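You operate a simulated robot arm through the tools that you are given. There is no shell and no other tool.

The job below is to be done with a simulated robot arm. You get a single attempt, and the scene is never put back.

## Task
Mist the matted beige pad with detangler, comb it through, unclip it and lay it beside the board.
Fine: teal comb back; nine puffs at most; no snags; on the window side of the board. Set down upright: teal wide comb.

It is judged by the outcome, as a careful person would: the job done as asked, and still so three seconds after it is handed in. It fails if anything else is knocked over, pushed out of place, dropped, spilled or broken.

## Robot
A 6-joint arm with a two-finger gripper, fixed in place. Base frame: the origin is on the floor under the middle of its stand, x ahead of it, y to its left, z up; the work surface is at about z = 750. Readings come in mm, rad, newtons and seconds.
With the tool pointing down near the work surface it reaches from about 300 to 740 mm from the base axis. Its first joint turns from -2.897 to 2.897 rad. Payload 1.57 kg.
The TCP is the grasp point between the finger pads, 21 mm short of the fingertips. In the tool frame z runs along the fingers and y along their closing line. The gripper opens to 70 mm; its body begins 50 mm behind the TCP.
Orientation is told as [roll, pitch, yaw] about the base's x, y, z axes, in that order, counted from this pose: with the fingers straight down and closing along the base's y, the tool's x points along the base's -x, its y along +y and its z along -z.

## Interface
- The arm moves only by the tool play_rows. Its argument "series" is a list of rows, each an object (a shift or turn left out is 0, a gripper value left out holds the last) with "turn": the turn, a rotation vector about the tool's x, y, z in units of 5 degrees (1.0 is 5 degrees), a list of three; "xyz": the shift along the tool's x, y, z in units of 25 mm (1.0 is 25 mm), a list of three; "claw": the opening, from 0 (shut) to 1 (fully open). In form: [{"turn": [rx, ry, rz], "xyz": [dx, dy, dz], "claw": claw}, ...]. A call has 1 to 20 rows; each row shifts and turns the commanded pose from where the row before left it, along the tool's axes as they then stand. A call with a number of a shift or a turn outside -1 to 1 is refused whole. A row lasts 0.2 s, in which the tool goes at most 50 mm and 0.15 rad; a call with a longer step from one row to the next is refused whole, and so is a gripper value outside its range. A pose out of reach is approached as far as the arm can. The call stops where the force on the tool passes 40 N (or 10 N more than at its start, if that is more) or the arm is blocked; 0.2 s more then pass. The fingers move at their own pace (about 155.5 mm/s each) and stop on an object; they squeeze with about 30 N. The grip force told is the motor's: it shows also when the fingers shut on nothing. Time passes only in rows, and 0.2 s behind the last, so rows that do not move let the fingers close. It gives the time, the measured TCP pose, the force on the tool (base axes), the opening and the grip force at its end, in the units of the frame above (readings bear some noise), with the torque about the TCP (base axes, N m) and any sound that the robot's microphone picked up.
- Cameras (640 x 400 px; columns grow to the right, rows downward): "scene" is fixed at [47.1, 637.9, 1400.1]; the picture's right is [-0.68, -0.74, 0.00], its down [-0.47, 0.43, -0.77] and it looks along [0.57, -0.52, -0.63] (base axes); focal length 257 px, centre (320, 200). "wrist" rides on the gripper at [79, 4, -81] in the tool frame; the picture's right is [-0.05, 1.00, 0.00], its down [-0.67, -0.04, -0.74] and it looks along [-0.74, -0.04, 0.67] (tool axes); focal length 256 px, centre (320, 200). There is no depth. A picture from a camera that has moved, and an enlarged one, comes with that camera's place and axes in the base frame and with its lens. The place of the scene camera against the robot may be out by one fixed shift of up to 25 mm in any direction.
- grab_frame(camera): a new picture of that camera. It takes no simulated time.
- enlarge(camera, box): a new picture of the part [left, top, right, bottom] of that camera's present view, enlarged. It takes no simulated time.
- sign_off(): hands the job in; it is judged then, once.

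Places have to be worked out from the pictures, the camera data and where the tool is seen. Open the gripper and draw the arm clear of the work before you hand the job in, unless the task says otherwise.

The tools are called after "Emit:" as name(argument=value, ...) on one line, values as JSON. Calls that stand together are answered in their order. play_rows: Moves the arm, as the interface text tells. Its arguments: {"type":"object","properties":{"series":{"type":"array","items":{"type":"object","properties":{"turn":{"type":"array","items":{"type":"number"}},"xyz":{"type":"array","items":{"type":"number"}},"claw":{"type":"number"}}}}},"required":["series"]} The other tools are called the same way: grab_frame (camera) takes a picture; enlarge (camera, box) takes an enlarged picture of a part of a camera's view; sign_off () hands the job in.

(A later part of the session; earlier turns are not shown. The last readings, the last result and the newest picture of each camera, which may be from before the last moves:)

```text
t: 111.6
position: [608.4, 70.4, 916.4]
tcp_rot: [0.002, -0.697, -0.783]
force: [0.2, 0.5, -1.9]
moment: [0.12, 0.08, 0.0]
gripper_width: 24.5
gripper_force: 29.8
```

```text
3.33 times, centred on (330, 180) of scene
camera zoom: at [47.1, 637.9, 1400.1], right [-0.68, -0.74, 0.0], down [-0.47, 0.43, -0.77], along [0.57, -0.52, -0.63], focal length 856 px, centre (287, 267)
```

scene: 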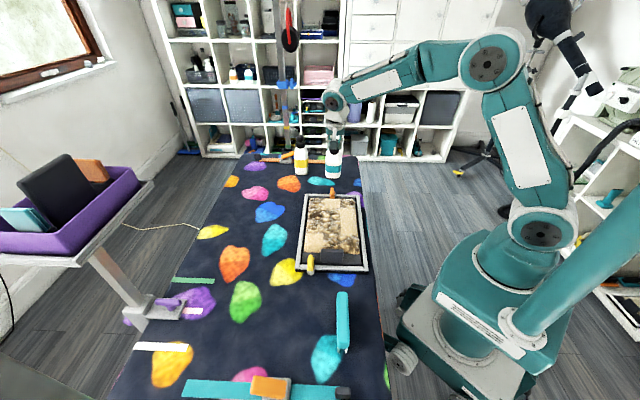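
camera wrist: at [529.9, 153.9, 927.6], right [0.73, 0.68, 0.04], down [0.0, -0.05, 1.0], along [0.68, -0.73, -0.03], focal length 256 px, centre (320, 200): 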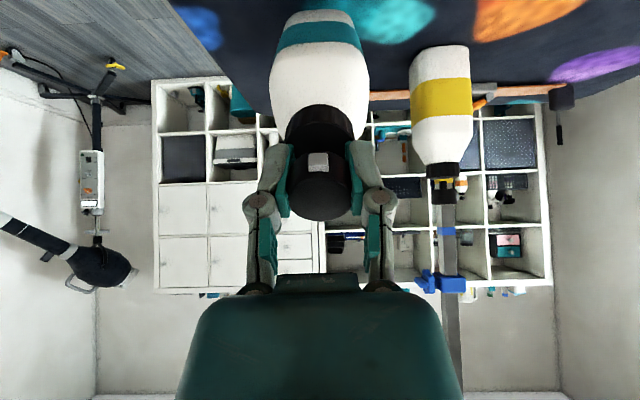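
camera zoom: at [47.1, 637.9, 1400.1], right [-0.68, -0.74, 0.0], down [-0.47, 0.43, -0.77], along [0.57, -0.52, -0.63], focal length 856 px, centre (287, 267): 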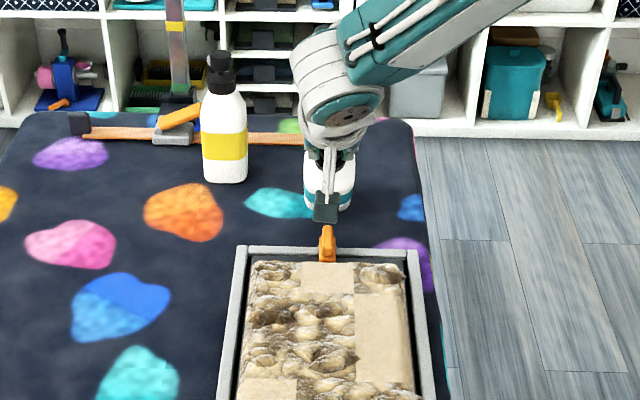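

Nozzle is aimed down at 40° with the base about 19 mm off the table. Lowering in small steps until the base edge touches.

Emit:
play_rows(series=[{"xyz": [0.18, 0, 0.21]}, {"xyz": [0.13, 0, 0.16]}, {}])

Emit:
play_rows(series=[{"xyz": [0.077, 0, 0.092]}, {}])

Emit:
play_rows(series=[{"xyz": [0.077, 0, 0.092]}, {}])

```text
t: 112.4
position: [606.8, 71.4, 904.2]
tcp_rot: [0.002, -0.699, -0.785]
force: [0.6, -0.6, -2.2]
moment: [0.1, 0.1, -0.01]
gripper_width: 24.5
gripper_force: 29.9
```

```text
t: 113.0
position: [607.5, 71.5, 900.8]
tcp_rot: [0.0, -0.696, -0.786]
force: [0.8, 0.7, -1.8]
moment: [0.09, 0.07, -0.03]
gripper_width: 24.2
gripper_force: 29.9
```

```text
t: 113.6
position: [607.0, 72.3, 897.0]
tcp_rot: [0.001, -0.699, -0.784]
force: [0.7, -0.3, -2.3]
moment: [0.13, 0.08, -0.01]
gripper_width: 24.5
gripper_force: 30.0
```

No contact at z=897 yet; continue in 2–3 mm steps.

Emit:
play_rows(series=[{"xyz": [0.064, 0, 0.077]}, {}])

Emit:
play_rows(series=[{"xyz": [0.064, 0, 0.077]}, {}])

Emit:
play_rows(series=[{"xyz": [0.064, 0, 0.077]}, {}])

```text
t: 114.2
position: [606.1, 70.4, 896.2]
tcp_rot: [0.004, -0.701, -0.786]
force: [0.6, -0.5, 6.0]
moment: [-0.53, -0.39, -0.06]
gripper_width: 24.1
gripper_force: 29.9
```

```text
t: 114.8
position: [606.6, 73.0, 895.1]
tcp_rot: [0.005, -0.702, -0.787]
force: [-6.7, 4.6, 24.2]
moment: [-0.87, -0.66, -0.19]
gripper_width: 24.4
gripper_force: 30.1
```

```text
t: 115.3
position: [607.7, 72.4, 893.7]
tcp_rot: [0.009, -0.703, -0.789]
force: [-5.4, 2.5, 11.7]
moment: [-0.25, 0.07, -0.1]
gripper_width: 24.6
gripper_force: 29.9
stopped in row 2: the force on the tool passed its limit at 41 N (the readings are from after the stop); the commanded pose is now the measured one
```

Force rose to 41 N within a few mm without a puff sound. Let me look at what happened.

Emit:
grab_frame(camera="wrist")

Emit:
enlarge(camera="wrist", box=[240, 0, 400, 240])

Emit:
enlarge(camera="scene", box=[290, 130, 380, 220])

```text
taken
camera wrist: at [530.7, 153.4, 905.8], right [0.73, 0.68, 0.04], down [-0.01, -0.05, 1.0], along [0.68, -0.73, -0.03], focal length 256 px, centre (320, 200)
```

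wrist: 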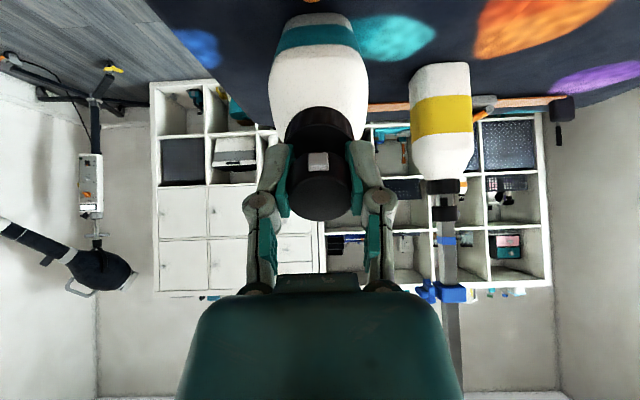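

```text
1.67 times, centred on (320, 120) of wrist
camera zoom: at [530.7, 153.4, 905.8], right [0.73, 0.68, 0.04], down [-0.01, -0.05, 1.0], along [0.68, -0.73, -0.03], focal length 427 px, centre (320, 333)
```

zoom: 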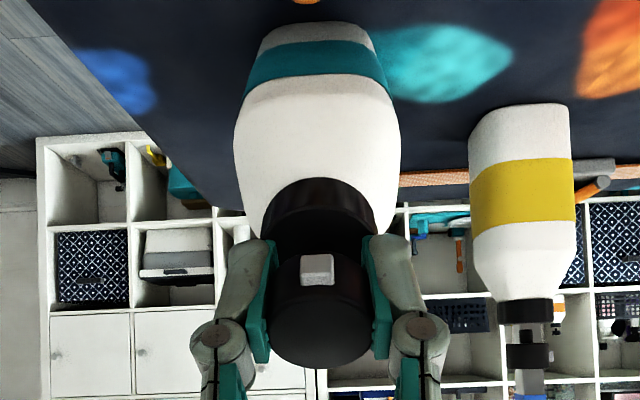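

```text
4.44 times, centred on (335, 175) of scene
camera zoom: at [47.1, 637.9, 1400.1], right [-0.68, -0.74, 0.0], down [-0.47, 0.43, -0.77], along [0.57, -0.52, -0.63], focal length 1141 px, centre (253, 311)
```

zoom: 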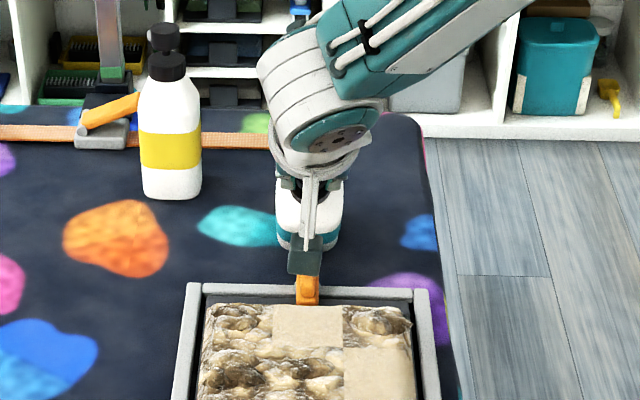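

The head is rigid (41 N, no stroke, no sound), so pushing isn't the trigger. I lift off and instead try squeeze pulses in the air while the nozzle is aimed at the matted cell.

Emit:
play_rows(series=[{"xyz": [-0.38, 0, -0.46]}, {"xyz": [-0.38, 0, -0.46]}, {}])

Emit:
play_rows(series=[{"claw": 0.335}, {"claw": 0.335}, {"claw": 0.2}, {}, {}])

Emit:
play_rows(series=[{"claw": 0.0}, {}, {"claw": 0.2}, {}])

Emit:
grab_frame(camera="wrist")

```text
t: 116.1
position: [606.7, 71.0, 923.6]
tcp_rot: [0.005, -0.701, -0.786]
force: [0.2, -0.6, -2.7]
moment: [0.08, 0.12, -0.02]
gripper_width: 24.3
gripper_force: 29.3
```

```text
t: 117.3
position: [607.1, 72.1, 923.8]
tcp_rot: [0.005, -0.703, -0.787]
force: [0.6, 0.1, 0.5]
moment: [0.09, 0.05, 0.01]
gripper_width: 24.3
gripper_force: 29.8
```

```text
t: 118.3
position: [607.1, 71.6, 922.3]
tcp_rot: [0.006, -0.702, -0.786]
force: [0.9, 0.0, 0.2]
moment: [0.08, 0.06, 0.0]
gripper_width: 24.4
gripper_force: 29.8
```

```text
taken
camera wrist: at [529.9, 153.6, 934.2], right [0.73, 0.68, 0.04], down [-0.01, -0.05, 1.0], along [0.68, -0.73, -0.03], focal length 256 px, centre (320, 200)
```

wrist: 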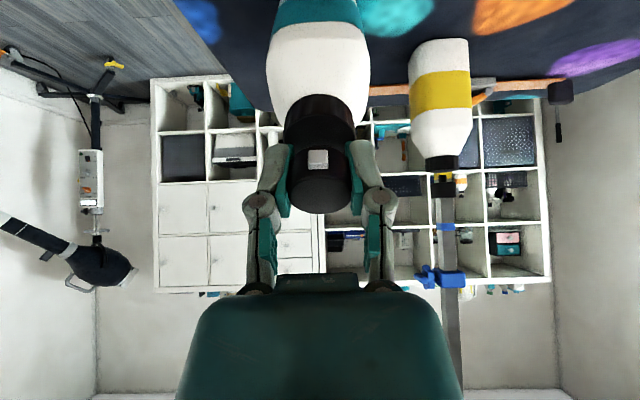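

The squeeze pulses produced nothing, and the bottle pivoted slightly in the grip. I move up and away from the orange clip and look.

Emit:
play_rows(series=[{"xyz": [-0.957, 0, 0.107]}, {"xyz": [-0.957, 0, 0.107]}, {"xyz": [-0.957, 0, 0.107]}, {"xyz": [-0.64, 0, -0.76]}, {}])

Emit:
enlarge(camera="scene", box=[280, 100, 390, 220])

Emit:
grab_frame(camera="wrist")

```text
t: 119.5
position: [649.9, 28.5, 989.6]
tcp_rot: [0.007, -0.701, -0.786]
force: [-0.1, -0.4, -2.0]
moment: [0.07, 0.08, 0.02]
gripper_width: 24.5
gripper_force: 29.5
```

```text
3.33 times, centred on (335, 160) of scene
camera zoom: at [47.1, 637.9, 1400.1], right [-0.68, -0.74, 0.0], down [-0.47, 0.43, -0.77], along [0.57, -0.52, -0.63], focal length 856 px, centre (270, 333)
```

zoom: 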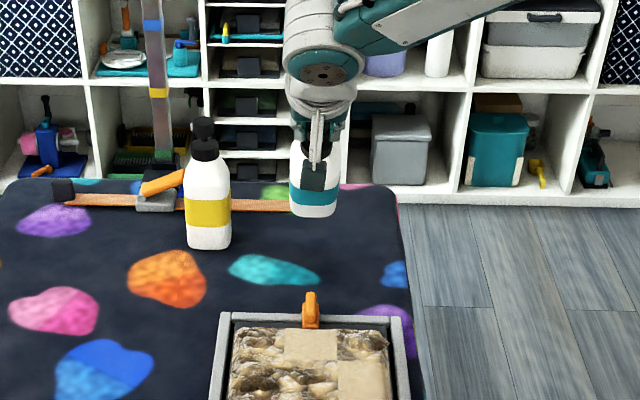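

```text
taken
camera wrist: at [572.1, 110.2, 1000.2], right [0.73, 0.68, 0.04], down [-0.01, -0.05, 1.0], along [0.68, -0.73, -0.03], focal length 256 px, centre (320, 200)
```

wrist: 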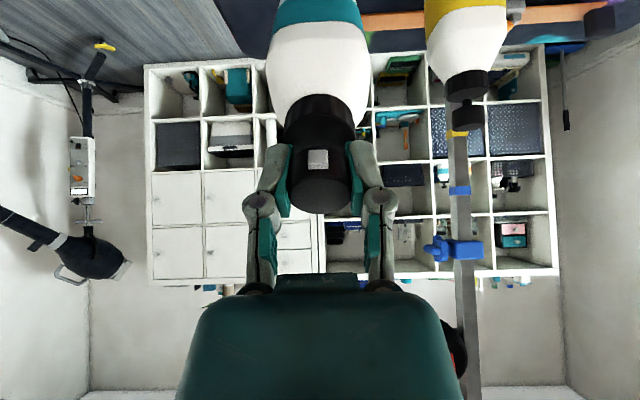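

The earlier grip had the fingertips only 2 mm above the collar, which would have blocked the pump stroke. I'll set the bottle down upright at home and regrip the head higher (fingertips at the head's lower edge) so it can travel.

Emit:
play_rows(series=[{"turn": [0, 1, 0]}, {"turn": [0, 1, 0]}, {"turn": [0, 1, 0]}, {"turn": [0, 1, 0]}, {"turn": [0, 1, 0]}, {"turn": [0, 1, 0]}, {"turn": [0, 0.2, 0]}, {"xyz": [-0.92, 0.03, 0.145]}, {"xyz": [-0.92, 0.03, 0.145]}, {"xyz": [-0.92, 0.03, 0.145]}, {"xyz": [0.1, 0, 0.65]}, {"xyz": [0.1, 0, 0.65]}, {"xyz": [0.1, 0, 0.65]}, {}])

Emit:
grab_frame(camera="wrist")

Emit:
enlarge(camera="scene", box=[290, 100, 390, 200])

```text
t: 122.5
position: [701.0, -18.4, 939.9]
tcp_rot: [0.004, -0.161, -0.783]
force: [0.1, 0.1, -2.1]
moment: [0.01, -0.02, 0.05]
gripper_width: 24.5
gripper_force: 30.5
```

```text
taken
camera wrist: at [639.9, 46.8, 1007.5], right [0.74, 0.67, 0.01], down [0.35, -0.41, 0.84], along [0.57, -0.62, -0.54], focal length 256 px, centre (320, 200)
```

wrist: 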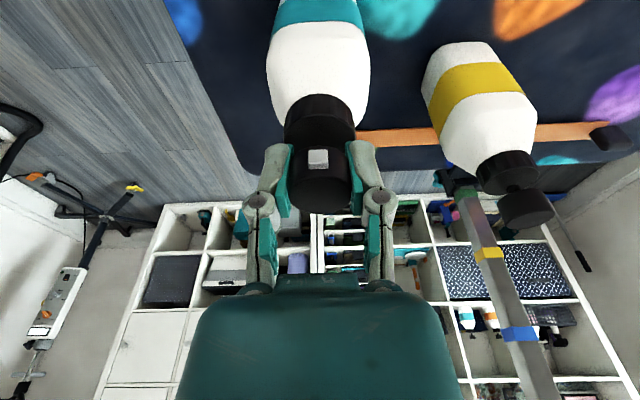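

```text
4.00 times, centred on (340, 150) of scene
camera zoom: at [47.1, 637.9, 1400.1], right [-0.68, -0.74, 0.0], down [-0.47, 0.43, -0.77], along [0.57, -0.52, -0.63], focal length 1027 px, centre (240, 400)
```

zoom: 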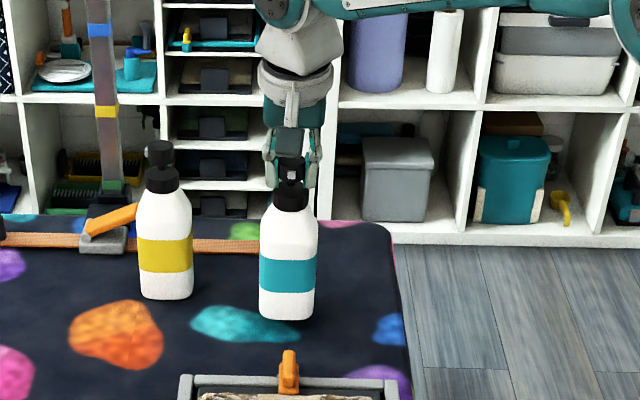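

The bottle hangs vertical now. Lowering the last ~23 mm onto the table and watching the force.

Emit:
play_rows(series=[{"xyz": [0.063, 0, 0.395]}, {"xyz": [0.063, 0, 0.395]}, {}])

Emit:
play_rows(series=[{"xyz": [0.01, 0, 0.07]}, {}])

```text
t: 123.3
position: [701.7, -18.6, 919.5]
tcp_rot: [0.005, -0.161, -0.783]
force: [0.7, -0.2, 1.3]
moment: [-0.07, -0.02, 0.0]
gripper_width: 24.4
gripper_force: 29.9
```

```text
t: 123.9
position: [702.1, -18.8, 917.4]
tcp_rot: [0.004, -0.162, -0.783]
force: [-0.5, 0.7, 4.8]
moment: [0.06, 0.31, -0.01]
gripper_width: 24.3
gripper_force: 30.1
```

On the table. Open, straighten the hand, rise so the fingertips only reach the head's lower rim, and look from the camera.

Emit:
play_rows(series=[{"claw": 0.5}, {"claw": 1.0}, {}, {"xyz": [0, 0, -0.3]}, {"turn": [0, 0.925, 0]}, {"turn": [0, 0.925, 0]}, {}])

Emit:
enlarge(camera="wrist", box=[220, 80, 420, 280])

Emit:
enlarge(camera="scene", box=[290, 100, 390, 200])

```text
t: 125.5
position: [701.5, -17.8, 924.7]
tcp_rot: [0.005, 0.003, -0.783]
force: [0.6, -0.1, -0.3]
moment: [0.02, 0.0, 0.0]
gripper_width: 70.1
gripper_force: 0.1
```

```text
2.00 times, centred on (320, 180) of wrist
camera zoom: at [647.7, 39.1, 1006.8], right [0.74, 0.67, 0.0], down [0.45, -0.5, 0.74], along [0.5, -0.55, -0.67], focal length 512 px, centre (320, 240)
```

zoom: 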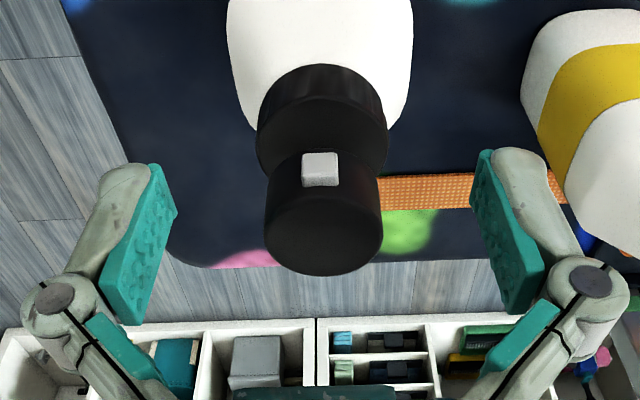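

```text
4.00 times, centred on (340, 150) of scene
camera zoom: at [47.1, 637.9, 1400.1], right [-0.68, -0.74, 0.0], down [-0.47, 0.43, -0.77], along [0.57, -0.52, -0.63], focal length 1027 px, centre (240, 400)
```

zoom: 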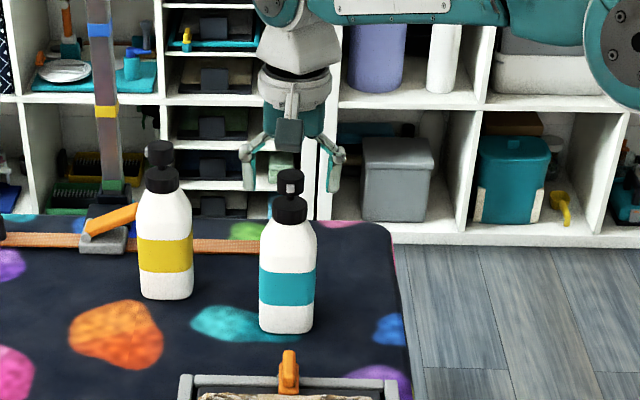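

Head and stem look intact and the bottle stands upright at home. Regripping 5 mm higher (fingertips at the head's lower rim), then lifting and moving to the same aimed position.

Emit:
play_rows(series=[{"xyz": [0, 0.02, -0.21]}, {"claw": 0.6}, {"claw": 0.4}, {"claw": 0.2}, {}, {}])

Emit:
play_rows(series=[{"xyz": [0, 0, -0.6]}, {"xyz": [0, 0, -0.9]}, {"xyz": [0, 0, -0.9]}, {"xyz": [0, 0, -0.6]}, {"xyz": [0.9, -0.05, 0]}, {"xyz": [0.9, -0.05, 0]}, {"xyz": [0.9, 0, 0]}, {"xyz": [0.9, 0, 0]}, {"xyz": [0.9, 0, 0]}, {"xyz": [0.9, 0, 0]}, {"xyz": [0.1, 0, 0]}, {}])

Emit:
play_rows(series=[{"turn": [0, -1, 0]}, {"turn": [0, -1, 0]}, {"turn": [0, -1, 0]}, {"turn": [0, -1, 0]}, {"turn": [0, -1, 0]}, {"turn": [0, -1, 0]}, {"turn": [0, -1, 0]}, {"turn": [0, -1, 0]}, {}])

Emit:
grab_frame(camera="wrist")

```text
t: 126.9
position: [701.5, -18.4, 930.2]
tcp_rot: [0.007, 0.001, -0.783]
force: [-1.5, 0.2, 0.7]
moment: [-0.03, 0.05, 0.01]
gripper_width: 25.3
gripper_force: 30.2
```

```text
t: 129.5
position: [602.6, 77.1, 1005.8]
tcp_rot: [0.006, 0.001, -0.782]
force: [-0.2, 0.3, -1.8]
moment: [-0.01, 0.0, -0.05]
gripper_width: 24.9
gripper_force: 30.0
```

```text
t: 131.5
position: [601.5, 77.6, 1005.6]
tcp_rot: [0.007, -0.698, -0.788]
force: [-0.6, -0.4, -1.9]
moment: [0.13, 0.1, 0.0]
gripper_width: 25.1
gripper_force: 29.9
```

```text
taken
camera wrist: at [524.4, 159.1, 1016.8], right [0.73, 0.68, 0.04], down [-0.01, -0.05, 1.0], along [0.68, -0.73, -0.03], focal length 256 px, centre (320, 200)
```

wrist: 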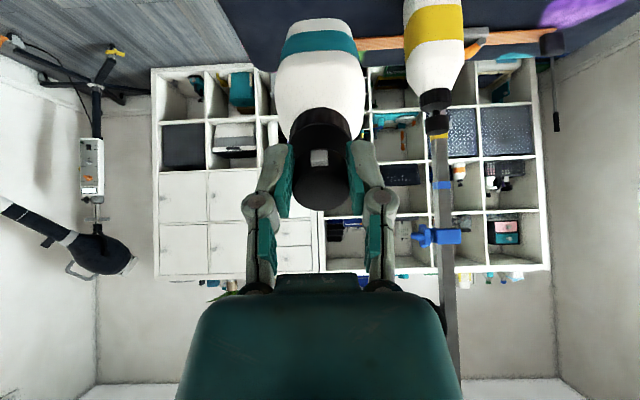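

Held well at 40° tilt. Lowering to just above contact.

Emit:
play_rows(series=[{"xyz": [0.59, 0, 0.7]}, {"xyz": [0.59, 0, 0.7]}, {"xyz": [0.59, 0, 0.7]}, {"xyz": [0.54, 0, 0.65]}, {}])

Emit:
play_rows(series=[{"xyz": [0.064, 0, 0.077]}, {}])

Emit:
play_rows(series=[{"xyz": [0.064, 0, 0.077]}, {}])

```text
t: 132.7
position: [602.7, 79.9, 913.0]
tcp_rot: [0.007, -0.696, -0.787]
force: [-0.9, 0.1, -2.5]
moment: [0.11, 0.13, 0.01]
gripper_width: 25.4
gripper_force: 30.2
```

```text
t: 133.3
position: [602.0, 78.3, 911.1]
tcp_rot: [0.005, -0.696, -0.787]
force: [0.1, 0.2, -1.1]
moment: [0.09, 0.11, 0.02]
gripper_width: 25.3
gripper_force: 30.2
```

```text
t: 133.9
position: [602.8, 79.4, 908.8]
tcp_rot: [0.005, -0.697, -0.786]
force: [-0.5, 0.8, -1.8]
moment: [0.12, 0.09, -0.02]
gripper_width: 25.1
gripper_force: 29.9
```

Not touching yet. Continuing in 2.5 mm steps along the line toward the base edge.

Emit:
play_rows(series=[{"xyz": [0.064, 0, 0.077]}, {}])

Emit:
play_rows(series=[{"xyz": [0.02, 0, 0.09]}, {}])

Emit:
play_rows(series=[{"xyz": [0.02, 0, 0.09]}, {}])

```text
t: 134.5
position: [602.7, 78.1, 906.2]
tcp_rot: [0.007, -0.698, -0.787]
force: [-0.6, 0.6, -2.6]
moment: [0.1, 0.11, 0.0]
gripper_width: 25.3
gripper_force: 30.0
```

```text
t: 135.1
position: [602.8, 78.1, 905.3]
tcp_rot: [0.006, -0.696, -0.787]
force: [0.1, 0.6, -2.7]
moment: [0.11, 0.11, -0.03]
gripper_width: 25.1
gripper_force: 29.6
```

```text
t: 135.7
position: [602.4, 75.6, 903.4]
tcp_rot: [0.004, -0.696, -0.788]
force: [0.2, -0.6, -1.0]
moment: [0.1, 0.13, 0.02]
gripper_width: 25.1
gripper_force: 30.2
```

Still free. Continue the small steps.

Emit:
play_rows(series=[{"xyz": [0.02, 0, 0.09]}, {}])

Emit:
play_rows(series=[{"xyz": [0.02, 0, 0.09]}, {}])

Emit:
play_rows(series=[{"xyz": [0.02, 0, 0.09]}, {}])

```text
t: 136.3
position: [604.5, 76.6, 901.2]
tcp_rot: [0.007, -0.699, -0.787]
force: [0.2, -0.4, 0.1]
moment: [-0.08, -0.09, 0.03]
gripper_width: 25.2
gripper_force: 30.2
```

```text
t: 136.9
position: [605.4, 74.8, 899.8]
tcp_rot: [0.009, -0.7, -0.786]
force: [1.2, -0.5, 2.8]
moment: [-0.23, -0.2, 0.03]
gripper_width: 25.0
gripper_force: 29.9
```

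```text
t: 137.5
position: [604.6, 74.1, 898.1]
tcp_rot: [0.007, -0.699, -0.787]
force: [1.0, 1.1, 3.8]
moment: [-0.31, -0.35, 0.07]
gripper_width: 25.0
gripper_force: 29.8
heard: click
```

A click was heard with only ~5 N: the pump does move. Let me look at the pad and the head.

Emit:
enlarge(camera="scene", box=[290, 170, 380, 280])

Emit:
grab_frame(camera="wrist")

Emit:
enlarge(camera="wrist", box=[240, 0, 400, 240])

```text
3.64 times, centred on (335, 225) of scene
camera zoom: at [47.1, 637.9, 1400.1], right [-0.68, -0.74, 0.0], down [-0.47, 0.43, -0.77], along [0.57, -0.52, -0.63], focal length 934 px, centre (266, 109)
```

zoom: 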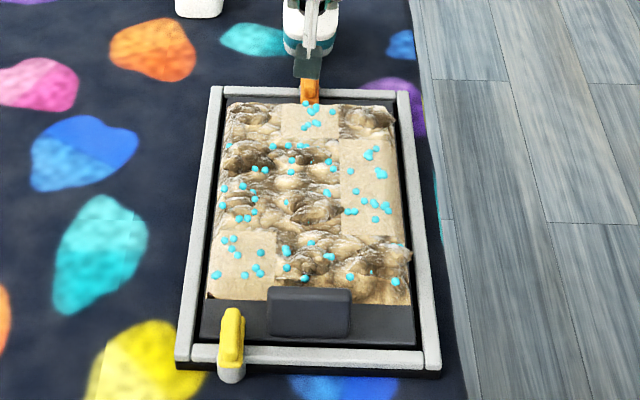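

```text
taken
camera wrist: at [528.1, 156.1, 909.7], right [0.73, 0.68, 0.04], down [-0.01, -0.05, 1.0], along [0.68, -0.73, -0.03], focal length 256 px, centre (320, 200)
```

wrist: 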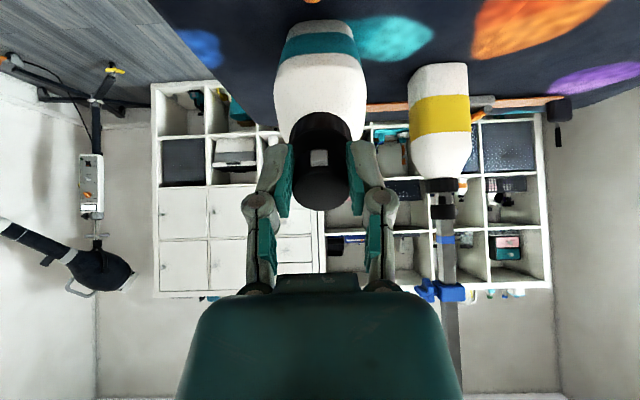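

```text
1.67 times, centred on (320, 120) of wrist
camera zoom: at [528.1, 156.1, 909.7], right [0.73, 0.68, 0.04], down [-0.01, -0.05, 1.0], along [0.68, -0.73, -0.03], focal length 427 px, centre (320, 333)
```

zoom: 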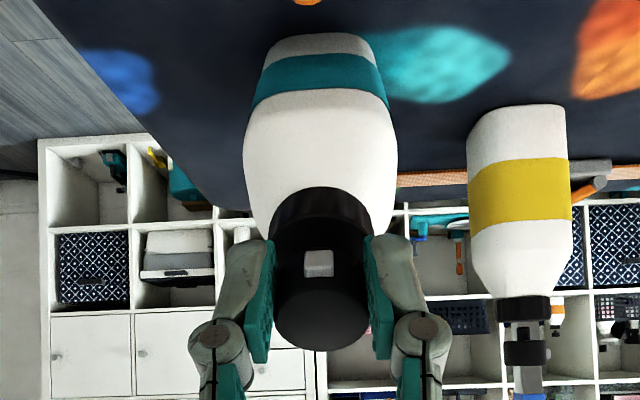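

A single puff speckled the pad with teal drops across many cells — the pump works. Let me zoom in to see which matted cells are wetted.

Emit:
enlarge(camera="scene", box=[300, 192, 370, 225])

Emit:
enlarge(camera="scene", box=[300, 220, 370, 260])

```text
9.14 times, centred on (335, 208) of scene
camera zoom: at [47.1, 637.9, 1400.1], right [-0.68, -0.74, 0.0], down [-0.47, 0.43, -0.77], along [0.57, -0.52, -0.63], focal length 2347 px, centre (183, 122)
```

zoom: 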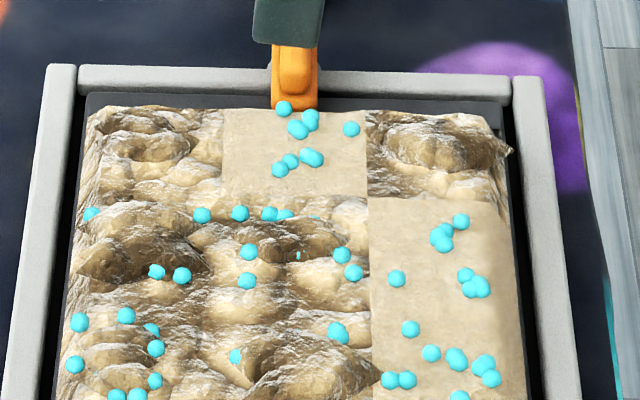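

```text
9.14 times, centred on (335, 240) of scene
camera zoom: at [47.1, 637.9, 1400.1], right [-0.68, -0.74, 0.0], down [-0.47, 0.43, -0.77], along [0.57, -0.52, -0.63], focal length 2347 px, centre (183, -166)
```

zoom: 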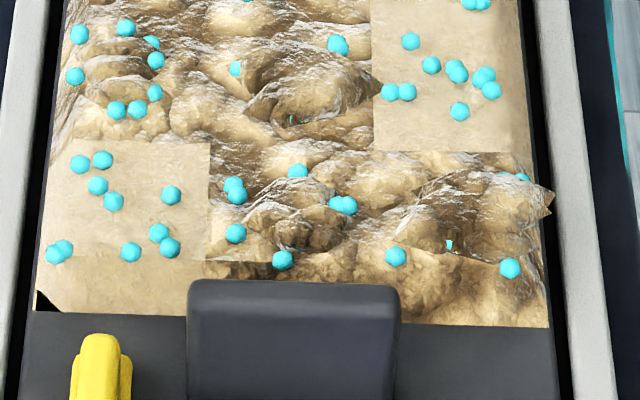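

Coverage is good on rows 1–3, but the two far-row matted cells got none (outside the ~30° cone). I lift to re-arm the pump, shift 70 mm farther from the pad, and take puff two aimed at the far row.

Emit:
play_rows(series=[{"xyz": [-0.3, 0, -0.38]}, {"xyz": [-0.4, 0, -0.46]}, {"xyz": [-0.715, 0, 0.6]}, {"xyz": [-0.715, 0, 0.6]}, {"xyz": [-0.715, 0, 0.6]}, {}])

Emit:
grab_frame(camera="wrist")

```text
t: 138.9
position: [654.5, 23.5, 925.3]
tcp_rot: [0.005, -0.696, -0.786]
force: [1.0, 0.1, -1.5]
moment: [0.06, 0.13, 0.01]
gripper_width: 25.6
gripper_force: 29.9
```

```text
taken
camera wrist: at [577.3, 104.2, 936.8], right [0.73, 0.68, 0.04], down [0.0, -0.05, 1.0], along [0.68, -0.73, -0.03], focal length 256 px, centre (320, 200)
```

wrist: 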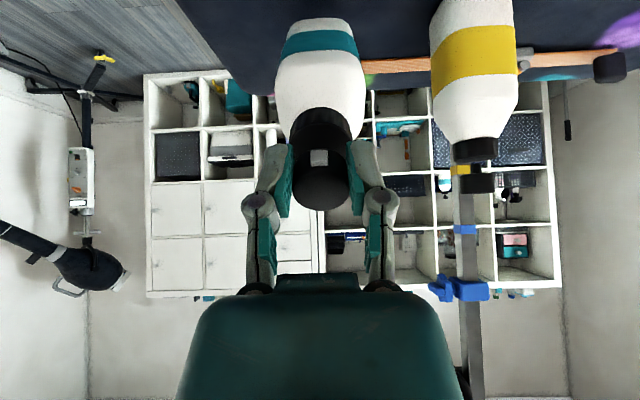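

Positioned at v≈446. Lowering to just above contact, then pressing in small steps until the click.

Emit:
play_rows(series=[{"xyz": [0.26, 0, 0.31]}, {"xyz": [0.26, 0, 0.31]}, {}])

Emit:
play_rows(series=[{"xyz": [0.03, 0, 0.12]}, {}])

Emit:
play_rows(series=[{"xyz": [0.02, 0, 0.1]}, {}])

```text
t: 139.7
position: [652.9, 23.9, 904.8]
tcp_rot: [0.006, -0.696, -0.787]
force: [0.7, 0.1, -1.7]
moment: [0.09, 0.11, -0.03]
gripper_width: 25.4
gripper_force: 29.7
```

```text
t: 140.3
position: [654.2, 23.4, 902.7]
tcp_rot: [0.004, -0.696, -0.787]
force: [-0.6, 0.2, -2.0]
moment: [0.12, 0.15, -0.02]
gripper_width: 25.1
gripper_force: 30.1
```

```text
t: 140.9
position: [656.6, 22.5, 901.4]
tcp_rot: [0.007, -0.698, -0.789]
force: [-0.8, 0.6, 1.4]
moment: [-0.13, -0.06, 0.01]
gripper_width: 25.0
gripper_force: 30.4
```

Contact reached. Pressing on in 2 mm steps.

Emit:
play_rows(series=[{"xyz": [0.02, 0, 0.09]}, {}])

Emit:
play_rows(series=[{"xyz": [0.02, 0, 0.09]}, {}])

```text
t: 141.5
position: [657.0, 21.9, 897.5]
tcp_rot: [0.007, -0.699, -0.786]
force: [-0.1, -1.9, 3.5]
moment: [-0.43, -0.34, -0.05]
gripper_width: 25.2
gripper_force: 30.1
```

```text
t: 142.1
position: [658.0, 20.8, 896.7]
tcp_rot: [0.008, -0.697, -0.787]
force: [1.7, -1.2, 5.1]
moment: [-0.56, -0.54, -0.01]
gripper_width: 25.3
gripper_force: 30.1
heard: click
```

Second click. Checking the drops on the pad.

Emit:
enlarge(camera="scene", box=[300, 192, 370, 225])

Emit:
enlarge(camera="scene", box=[300, 220, 370, 260])

Emit:
enlarge(camera="scene", box=[270, 130, 390, 280])

```text
9.14 times, centred on (335, 208) of scene
camera zoom: at [47.1, 637.9, 1400.1], right [-0.68, -0.74, 0.0], down [-0.47, 0.43, -0.77], along [0.57, -0.52, -0.63], focal length 2347 px, centre (183, 122)
```

zoom: 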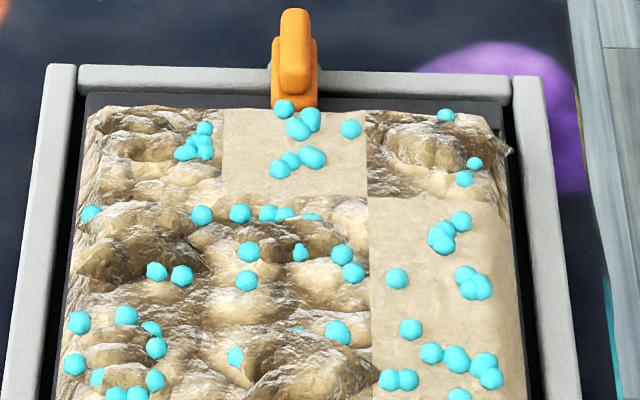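

```text
9.14 times, centred on (335, 240) of scene
camera zoom: at [47.1, 637.9, 1400.1], right [-0.68, -0.74, 0.0], down [-0.47, 0.43, -0.77], along [0.57, -0.52, -0.63], focal length 2347 px, centre (183, -166)
```

zoom: 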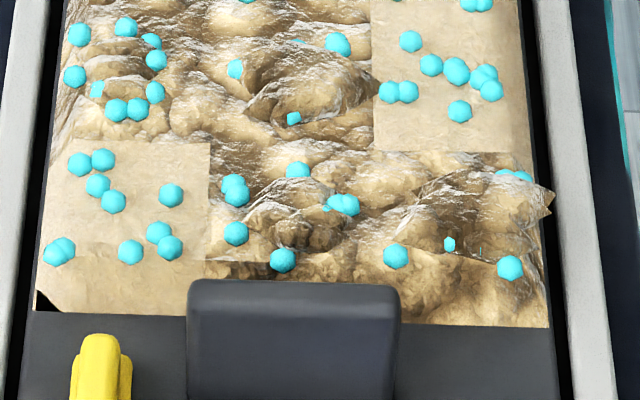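

```text
2.67 times, centred on (330, 205) of scene
camera zoom: at [47.1, 637.9, 1400.1], right [-0.68, -0.74, 0.0], down [-0.47, 0.43, -0.77], along [0.57, -0.52, -0.63], focal length 685 px, centre (293, 187)
```

zoom: 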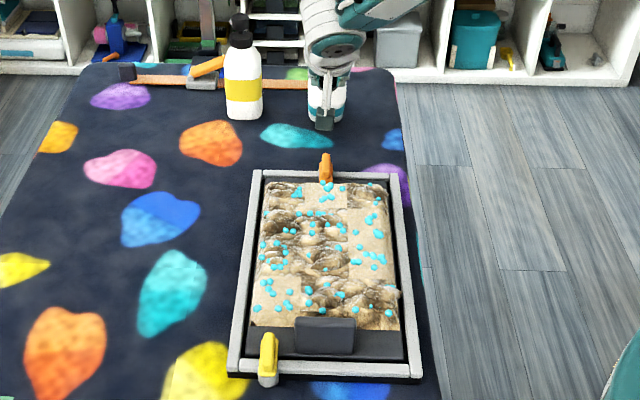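

Far-row cells now show drops too, and some half-hidden drops grew, so wetness builds up with further puffs. I re-arm and repeat the press here (puff three).

Emit:
play_rows(series=[{"xyz": [-0.06, 0, -0.4]}, {}, {"xyz": [0.06, 0, 0.38]}, {}])

Emit:
play_rows(series=[{"xyz": [0.01, 0, 0.05]}, {}])

```text
t: 143.1
position: [656.9, 20.6, 897.3]
tcp_rot: [0.006, -0.697, -0.787]
force: [-1.6, -0.6, 2.9]
moment: [-0.19, -0.11, -0.05]
gripper_width: 25.2
gripper_force: 30.5
heard: click
```

```text
t: 143.7
position: [658.6, 20.6, 894.6]
tcp_rot: [0.008, -0.699, -0.788]
force: [-1.5, -0.9, 4.4]
moment: [-0.27, -0.15, -0.11]
gripper_width: 25.2
gripper_force: 29.8
```

Third click (puff 3). Checking whether the drops changed.

Emit:
enlarge(camera="scene", box=[300, 192, 370, 225])

Emit:
enlarge(camera="scene", box=[300, 220, 370, 260])

```text
9.14 times, centred on (335, 208) of scene
camera zoom: at [47.1, 637.9, 1400.1], right [-0.68, -0.74, 0.0], down [-0.47, 0.43, -0.77], along [0.57, -0.52, -0.63], focal length 2347 px, centre (183, 122)
```

zoom: 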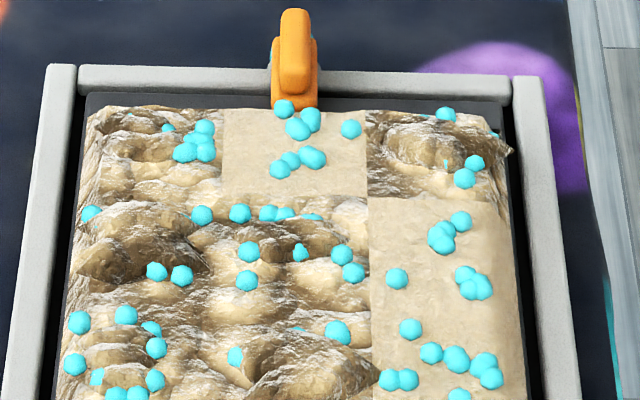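

```text
9.14 times, centred on (335, 240) of scene
camera zoom: at [47.1, 637.9, 1400.1], right [-0.68, -0.74, 0.0], down [-0.47, 0.43, -0.77], along [0.57, -0.52, -0.63], focal length 2347 px, centre (183, -166)
```

zoom: 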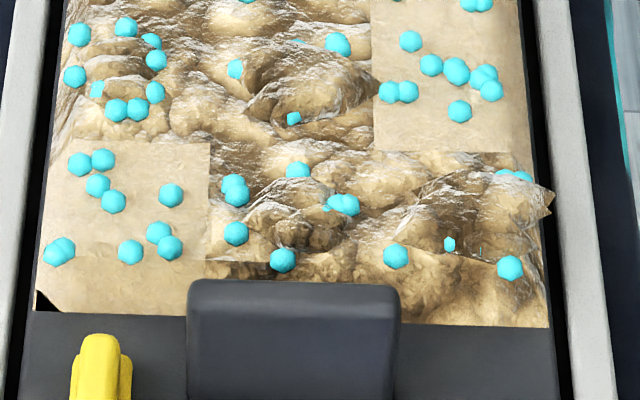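

Rows 1–3 look saturated; the far-row drops grew again. One more puff from here to make sure all eight matted cells are thoroughly damp (puff 4 of max 9).

Emit:
play_rows(series=[{"xyz": [-0.06, 0, -0.42]}, {}, {"xyz": [0.06, 0, 0.4]}, {}])

Emit:
enlarge(camera="scene", box=[300, 192, 370, 225])

Emit:
enlarge(camera="scene", box=[300, 220, 370, 260])

```text
t: 144.7
position: [659.2, 21.7, 896.9]
tcp_rot: [0.007, -0.697, -0.789]
force: [-0.5, -1.1, 4.1]
moment: [-0.32, -0.29, -0.08]
gripper_width: 25.4
gripper_force: 30.3
heard: click
```

```text
9.14 times, centred on (335, 208) of scene
camera zoom: at [47.1, 637.9, 1400.1], right [-0.68, -0.74, 0.0], down [-0.47, 0.43, -0.77], along [0.57, -0.52, -0.63], focal length 2347 px, centre (183, 122)
```

zoom: 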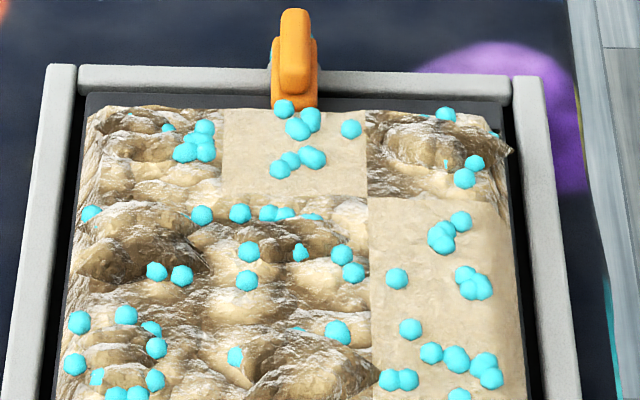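

```text
9.14 times, centred on (335, 240) of scene
camera zoom: at [47.1, 637.9, 1400.1], right [-0.68, -0.74, 0.0], down [-0.47, 0.43, -0.77], along [0.57, -0.52, -0.63], focal length 2347 px, centre (183, -166)
```

zoom: 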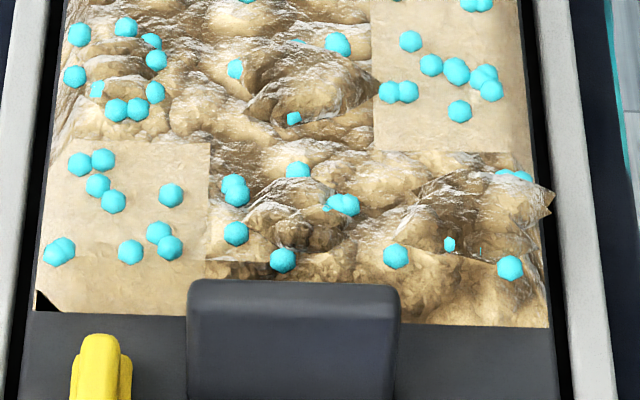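

Everything is now saturated with four puffs. I lift off, straighten the bottle and take it back home.

Emit:
play_rows(series=[{"xyz": [-0.6, 0, -0.715]}, {"xyz": [-0.6, 0, -0.715]}, {"xyz": [-0.6, 0, -0.715]}, {"turn": [0, 1, 0]}, {"turn": [0, 1, 0]}, {"turn": [0, 1, 0]}, {"turn": [0, 1, 0]}, {"turn": [0, 1, 0]}, {"turn": [0, 1, 0]}, {"turn": [0, 1, 0]}, {"turn": [0, 1, 0]}, {}])

Emit:
grab_frame(camera="wrist")

Emit:
enlarge(camera="scene", box=[290, 90, 390, 200])

```text
t: 147.3
position: [657.8, 21.7, 964.9]
tcp_rot: [0.004, 0.002, -0.783]
force: [0.1, 0.2, -1.6]
moment: [0.03, 0.02, -0.01]
gripper_width: 25.4
gripper_force: 29.4
```

```text
taken
camera wrist: at [604.5, 78.6, 1047.3], right [0.74, 0.67, 0.0], down [0.45, -0.5, 0.74], along [0.5, -0.55, -0.67], focal length 256 px, centre (320, 200)
```

wrist: 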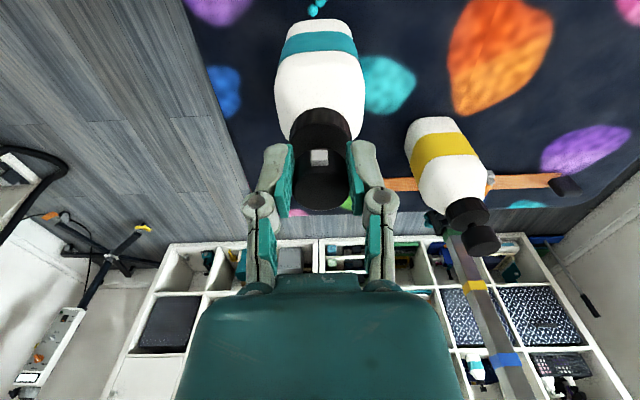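

```text
3.64 times, centred on (340, 145) of scene
camera zoom: at [47.1, 637.9, 1400.1], right [-0.68, -0.74, 0.0], down [-0.47, 0.43, -0.77], along [0.57, -0.52, -0.63], focal length 934 px, centre (247, 400)
```

zoom: 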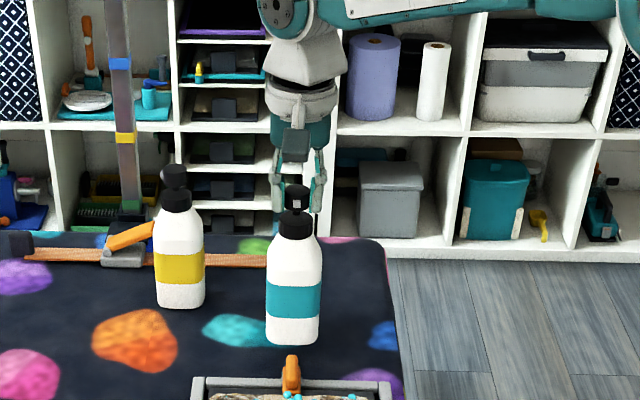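

Bottle hangs straight. Moving back over home and lowering onto the table.

Emit:
play_rows(series=[{"xyz": [-0.8, 0.02, 0]}, {"xyz": [-0.8, 0.02, 0]}, {"xyz": [-0.77, 0.02, 0]}, {"xyz": [0, 0, 0.6]}, {"xyz": [0, 0, 0.6]}, {}])

Emit:
play_rows(series=[{"xyz": [0, 0, 0.1]}, {}])

```text
t: 148.7
position: [700.8, -18.5, 935.5]
tcp_rot: [0.005, 0.003, -0.784]
force: [0.3, -0.7, -2.5]
moment: [0.02, 0.0, -0.02]
gripper_width: 25.2
gripper_force: 29.8
```

```text
t: 149.3
position: [702.0, -17.7, 933.3]
tcp_rot: [0.006, 0.001, -0.785]
force: [0.1, -0.2, -1.8]
moment: [-0.01, 0.04, -0.04]
gripper_width: 25.2
gripper_force: 29.9
```

Still hanging; 1.5 mm steps now to avoid firing the pump.

Emit:
play_rows(series=[{"xyz": [0, 0, 0.06]}, {}])

Emit:
play_rows(series=[{"xyz": [0, 0, 0.04]}, {}])

Emit:
play_rows(series=[{"xyz": [0, 0, 0.04]}, {}])

```text
t: 149.9
position: [701.7, -18.2, 931.4]
tcp_rot: [0.005, 0.001, -0.785]
force: [0.1, 1.1, -1.7]
moment: [0.04, 0.0, 0.0]
gripper_width: 25.0
gripper_force: 29.9
```

```text
t: 150.5
position: [702.0, -17.9, 930.3]
tcp_rot: [0.004, 0.002, -0.784]
force: [-0.6, 0.7, 0.0]
moment: [0.1, 0.07, -0.01]
gripper_width: 25.2
gripper_force: 29.7
```

```text
t: 151.1
position: [701.0, -19.4, 930.2]
tcp_rot: [0.005, 0.001, -0.783]
force: [0.3, 0.3, -0.4]
moment: [0.03, -0.06, 0.04]
gripper_width: 25.2
gripper_force: 30.0
```

Weight is essentially on the table. Opening gently and rising straight up.

Emit:
play_rows(series=[{"claw": 0.45}, {"claw": 0.7}, {"claw": 1.0}, {}, {"xyz": [0, 0, -0.8]}, {"xyz": [0, 0, -0.9]}, {"xyz": [0, 0, -0.9]}, {"xyz": [0, 0, -0.9]}, {}])

Emit:
enlarge(camera="scene", box=[285, 130, 349, 195])

Emit:
grab_frame(camera="wrist")

```text
t: 153.1
position: [700.2, -20.0, 1017.2]
tcp_rot: [0.004, 0.003, -0.784]
force: [0.6, -0.5, -1.0]
moment: [0.0, 0.02, 0.03]
gripper_width: 69.9
gripper_force: 0.0
```

```text
6.15 times, centred on (317, 162) of scene
camera zoom: at [47.1, 637.9, 1400.1], right [-0.68, -0.74, 0.0], down [-0.47, 0.43, -0.77], along [0.57, -0.52, -0.63], focal length 1580 px, centre (338, 431)
```

zoom: 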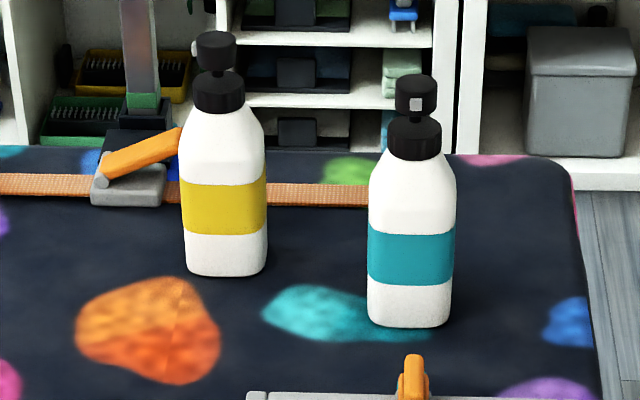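

```text
taken
camera wrist: at [646.9, 36.9, 1098.2], right [0.74, 0.67, 0.0], down [0.45, -0.5, 0.74], along [0.5, -0.55, -0.67], focal length 256 px, centre (320, 200)
```

wrist: 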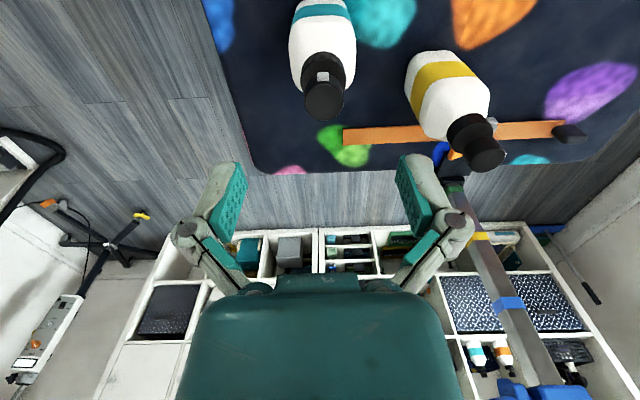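

Bottle is back and upright. Now an overhead view to verify each matted cell carries drops before combing.

Emit:
play_rows(series=[{"xyz": [0.95, 0, -0.15]}, {"xyz": [0.95, 0, -0.15]}, {"xyz": [0.95, 0, -0.15]}, {"xyz": [0.95, 0, -0.15]}, {"xyz": [0.95, 0, -0.15]}, {"xyz": [0.95, 0, -0.15]}, {"turn": [0, 1, 0]}, {"turn": [0, 1, 0]}, {"turn": [0, 1, 0]}, {"turn": [0, 1, 0]}, {"turn": [0, 1, 0]}, {"turn": [0, 1, 0]}, {"turn": [0, 1, 0]}, {"turn": [0, 1, 0]}, {"turn": [0, 1, 0]}, {}])

Emit:
enlarge(camera="wrist", box=[240, 0, 400, 120])

Emit:
enlarge(camera="wrist", box=[240, 90, 400, 210])

```text
t: 156.5
position: [599.6, 82.3, 1040.1]
tcp_rot: [0.007, 0.788, -0.779]
force: [0.5, -0.2, 0.0]
moment: [-0.05, -0.03, 0.01]
gripper_width: 70.3
gripper_force: 0.0
```

```text
3.33 times, centred on (320, 60) of wrist
camera zoom: at [603.4, 81.7, 1153.4], right [0.73, 0.68, -0.03], down [0.68, -0.73, 0.05], along [0.01, -0.06, -1.0], focal length 853 px, centre (320, 667)
```

zoom: 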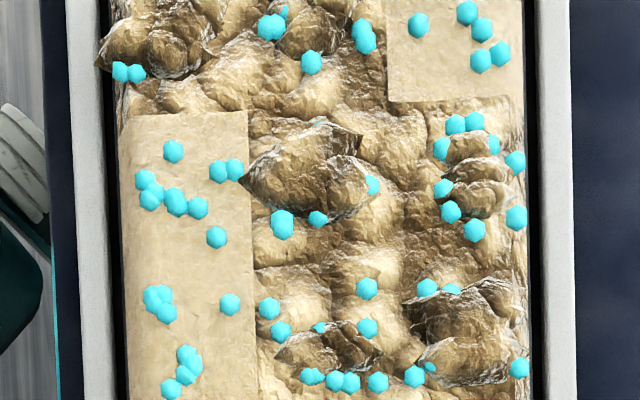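

```text
3.33 times, centred on (320, 150) of wrist
camera zoom: at [603.4, 81.7, 1153.4], right [0.73, 0.68, -0.03], down [0.68, -0.73, 0.05], along [0.01, -0.06, -1.0], focal length 853 px, centre (320, 367)
```

zoom: 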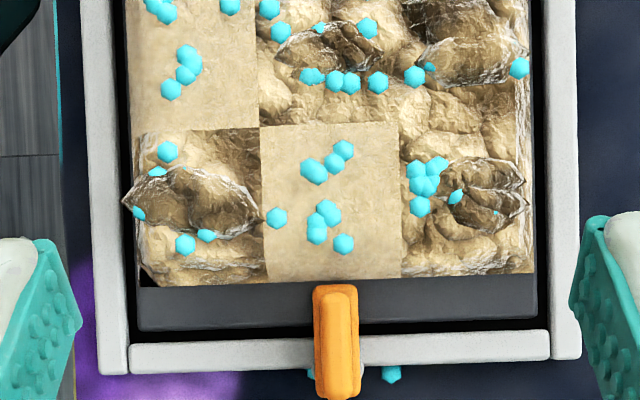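

All eight matted cells are visibly damp. Now the comb: straighten the hand and travel back along the table to above the comb (≈(227,409)).

Emit:
play_rows(series=[{"turn": [0, -1, 0]}, {"turn": [0, -1, 0]}, {"turn": [0, -1, 0]}, {"turn": [0, -1, 0]}, {"turn": [0, -1, 0]}, {"turn": [0, -1, 0]}, {"turn": [0, -1, 0]}, {"turn": [0, -1, 0]}, {"turn": [0, -1, 0]}, {}])

Emit:
play_rows(series=[{"xyz": [0.99, -0.065, 0]}, {"xyz": [0.99, -0.065, 0]}, {"xyz": [0.99, -0.065, 0]}, {"xyz": [0.99, -0.065, 0]}, {"xyz": [0.99, -0.065, 0]}, {"xyz": [0.99, -0.065, 0]}, {"xyz": [0.99, -0.065, 0]}, {"xyz": [0.99, -0.065, 0]}, {"xyz": [0.99, -0.065, 0]}, {"xyz": [0.99, -0.065, 0]}, {"xyz": [0.99, -0.065, 0]}, {"xyz": [0.99, -0.065, 0]}, {"xyz": [0.99, -0.065, 0]}, {"xyz": [0.99, -0.065, 0]}, {"xyz": [0.99, -0.065, 0]}, {"xyz": [0.99, -0.065, 0]}, {"xyz": [0.99, -0.065, 0]}, {"xyz": [0.99, -0.065, 0]}, {"xyz": [0.99, -0.065, 0]}, {}])

Emit:
grab_frame(camera="wrist")

```text
t: 158.7
position: [599.8, 83.0, 1040.2]
tcp_rot: [0.005, 0.001, -0.785]
force: [0.5, 0.3, 0.3]
moment: [-0.01, -0.01, 0.02]
gripper_width: 70.0
gripper_force: 0.1
```

```text
t: 162.9
position: [243.3, 393.1, 1040.0]
tcp_rot: [0.006, 0.0, -0.782]
force: [0.3, -0.1, -1.3]
moment: [0.03, -0.03, -0.04]
gripper_width: 70.1
gripper_force: 0.1
```

```text
taken
camera wrist: at [189.9, 450.1, 1121.8], right [0.74, 0.67, 0.01], down [0.44, -0.5, 0.74], along [0.5, -0.55, -0.67], focal length 256 px, centre (320, 200)
```

wrist: 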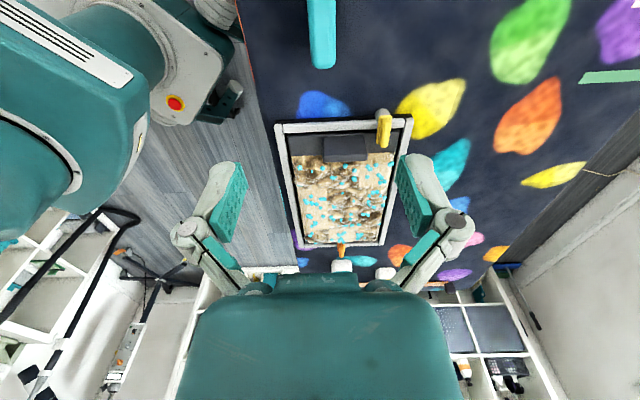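

Comb is below; centre at u≈450, v≈−129. Aligning and descending to z≈865 to check alignment before the final approach.

Emit:
play_rows(series=[{"xyz": [0.92, 0, 0]}, {"xyz": [0, 0, 0.9]}, {"xyz": [0, 0, 0.9]}, {"xyz": [0, 0, 0.9]}, {"xyz": [0, 0, 0.9]}, {"xyz": [0, 0, 0.9]}, {"xyz": [0, 0, 0.9]}, {"xyz": [0, 0, 0.9]}, {"xyz": [0, 0, 0.7]}, {}])

Emit:
grab_frame(camera="wrist")

Emit:
enlarge(camera="scene", box=[290, 250, 410, 370])

```text
t: 165.1
position: [228.1, 409.5, 865.7]
tcp_rot: [0.007, 0.002, -0.784]
force: [0.4, -0.6, 0.2]
moment: [-0.02, 0.0, 0.0]
gripper_width: 69.8
gripper_force: 0.1
```

```text
taken
camera wrist: at [174.5, 467.2, 947.0], right [0.74, 0.67, 0.0], down [0.44, -0.5, 0.74], along [0.5, -0.55, -0.67], focal length 256 px, centre (320, 200)
```

wrist: 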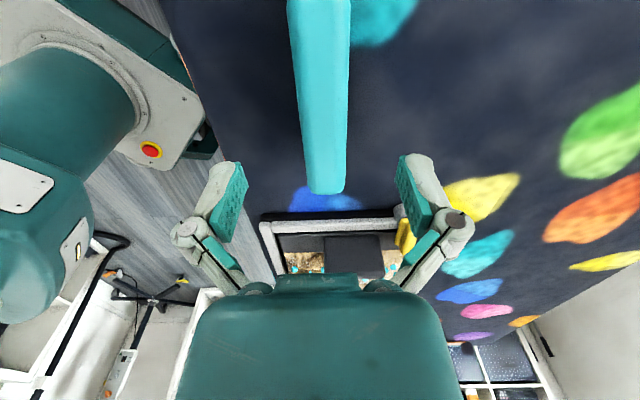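

```text
3.33 times, centred on (350, 310) of scene
camera zoom: at [47.1, 637.9, 1400.1], right [-0.68, -0.74, 0.0], down [-0.47, 0.43, -0.77], along [0.57, -0.52, -0.63], focal length 856 px, centre (220, -167)
```

zoom: 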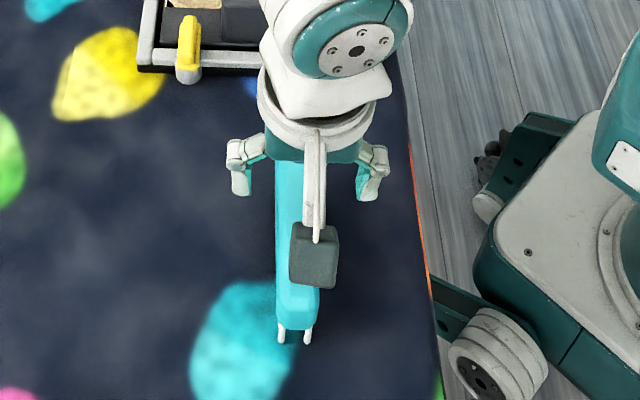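

Comb is centred between the fingers. Descending to z≈805 and closing on the spine.

Emit:
play_rows(series=[{"xyz": [0, 0, 0.6]}, {"xyz": [0, 0, 0.6]}, {"xyz": [0, 0, 0.6]}, {"xyz": [0, 0, 0.6]}, {}])

Emit:
play_rows(series=[{"claw": 0.7}, {"claw": 0.5}, {"claw": 0.3}, {}, {}])

Emit:
grab_frame(camera="wrist")

```text
t: 166.3
position: [228.9, 408.0, 804.9]
tcp_rot: [0.005, 0.001, -0.785]
force: [0.7, -0.2, 0.0]
moment: [0.01, 0.0, 0.01]
gripper_width: 69.7
gripper_force: 0.0
```

```text
t: 167.5
position: [228.4, 409.1, 805.2]
tcp_rot: [0.007, 0.001, -0.783]
force: [0.7, 0.9, 3.4]
moment: [0.0, -0.05, 0.02]
gripper_width: 27.4
gripper_force: 29.5
```

```text
taken
camera wrist: at [174.8, 466.2, 887.0], right [0.74, 0.67, 0.01], down [0.44, -0.5, 0.74], along [0.5, -0.55, -0.67], focal length 256 px, centre (320, 200)
```

wrist: 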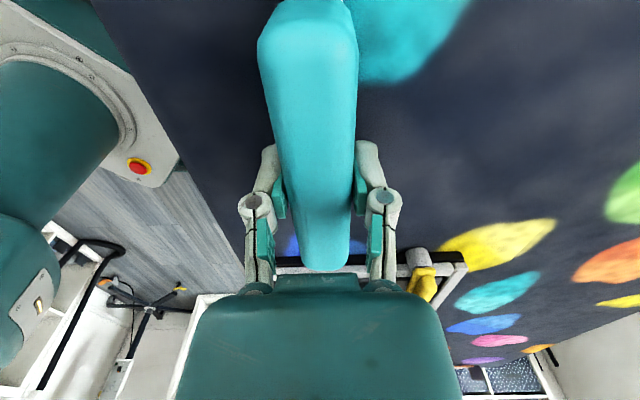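

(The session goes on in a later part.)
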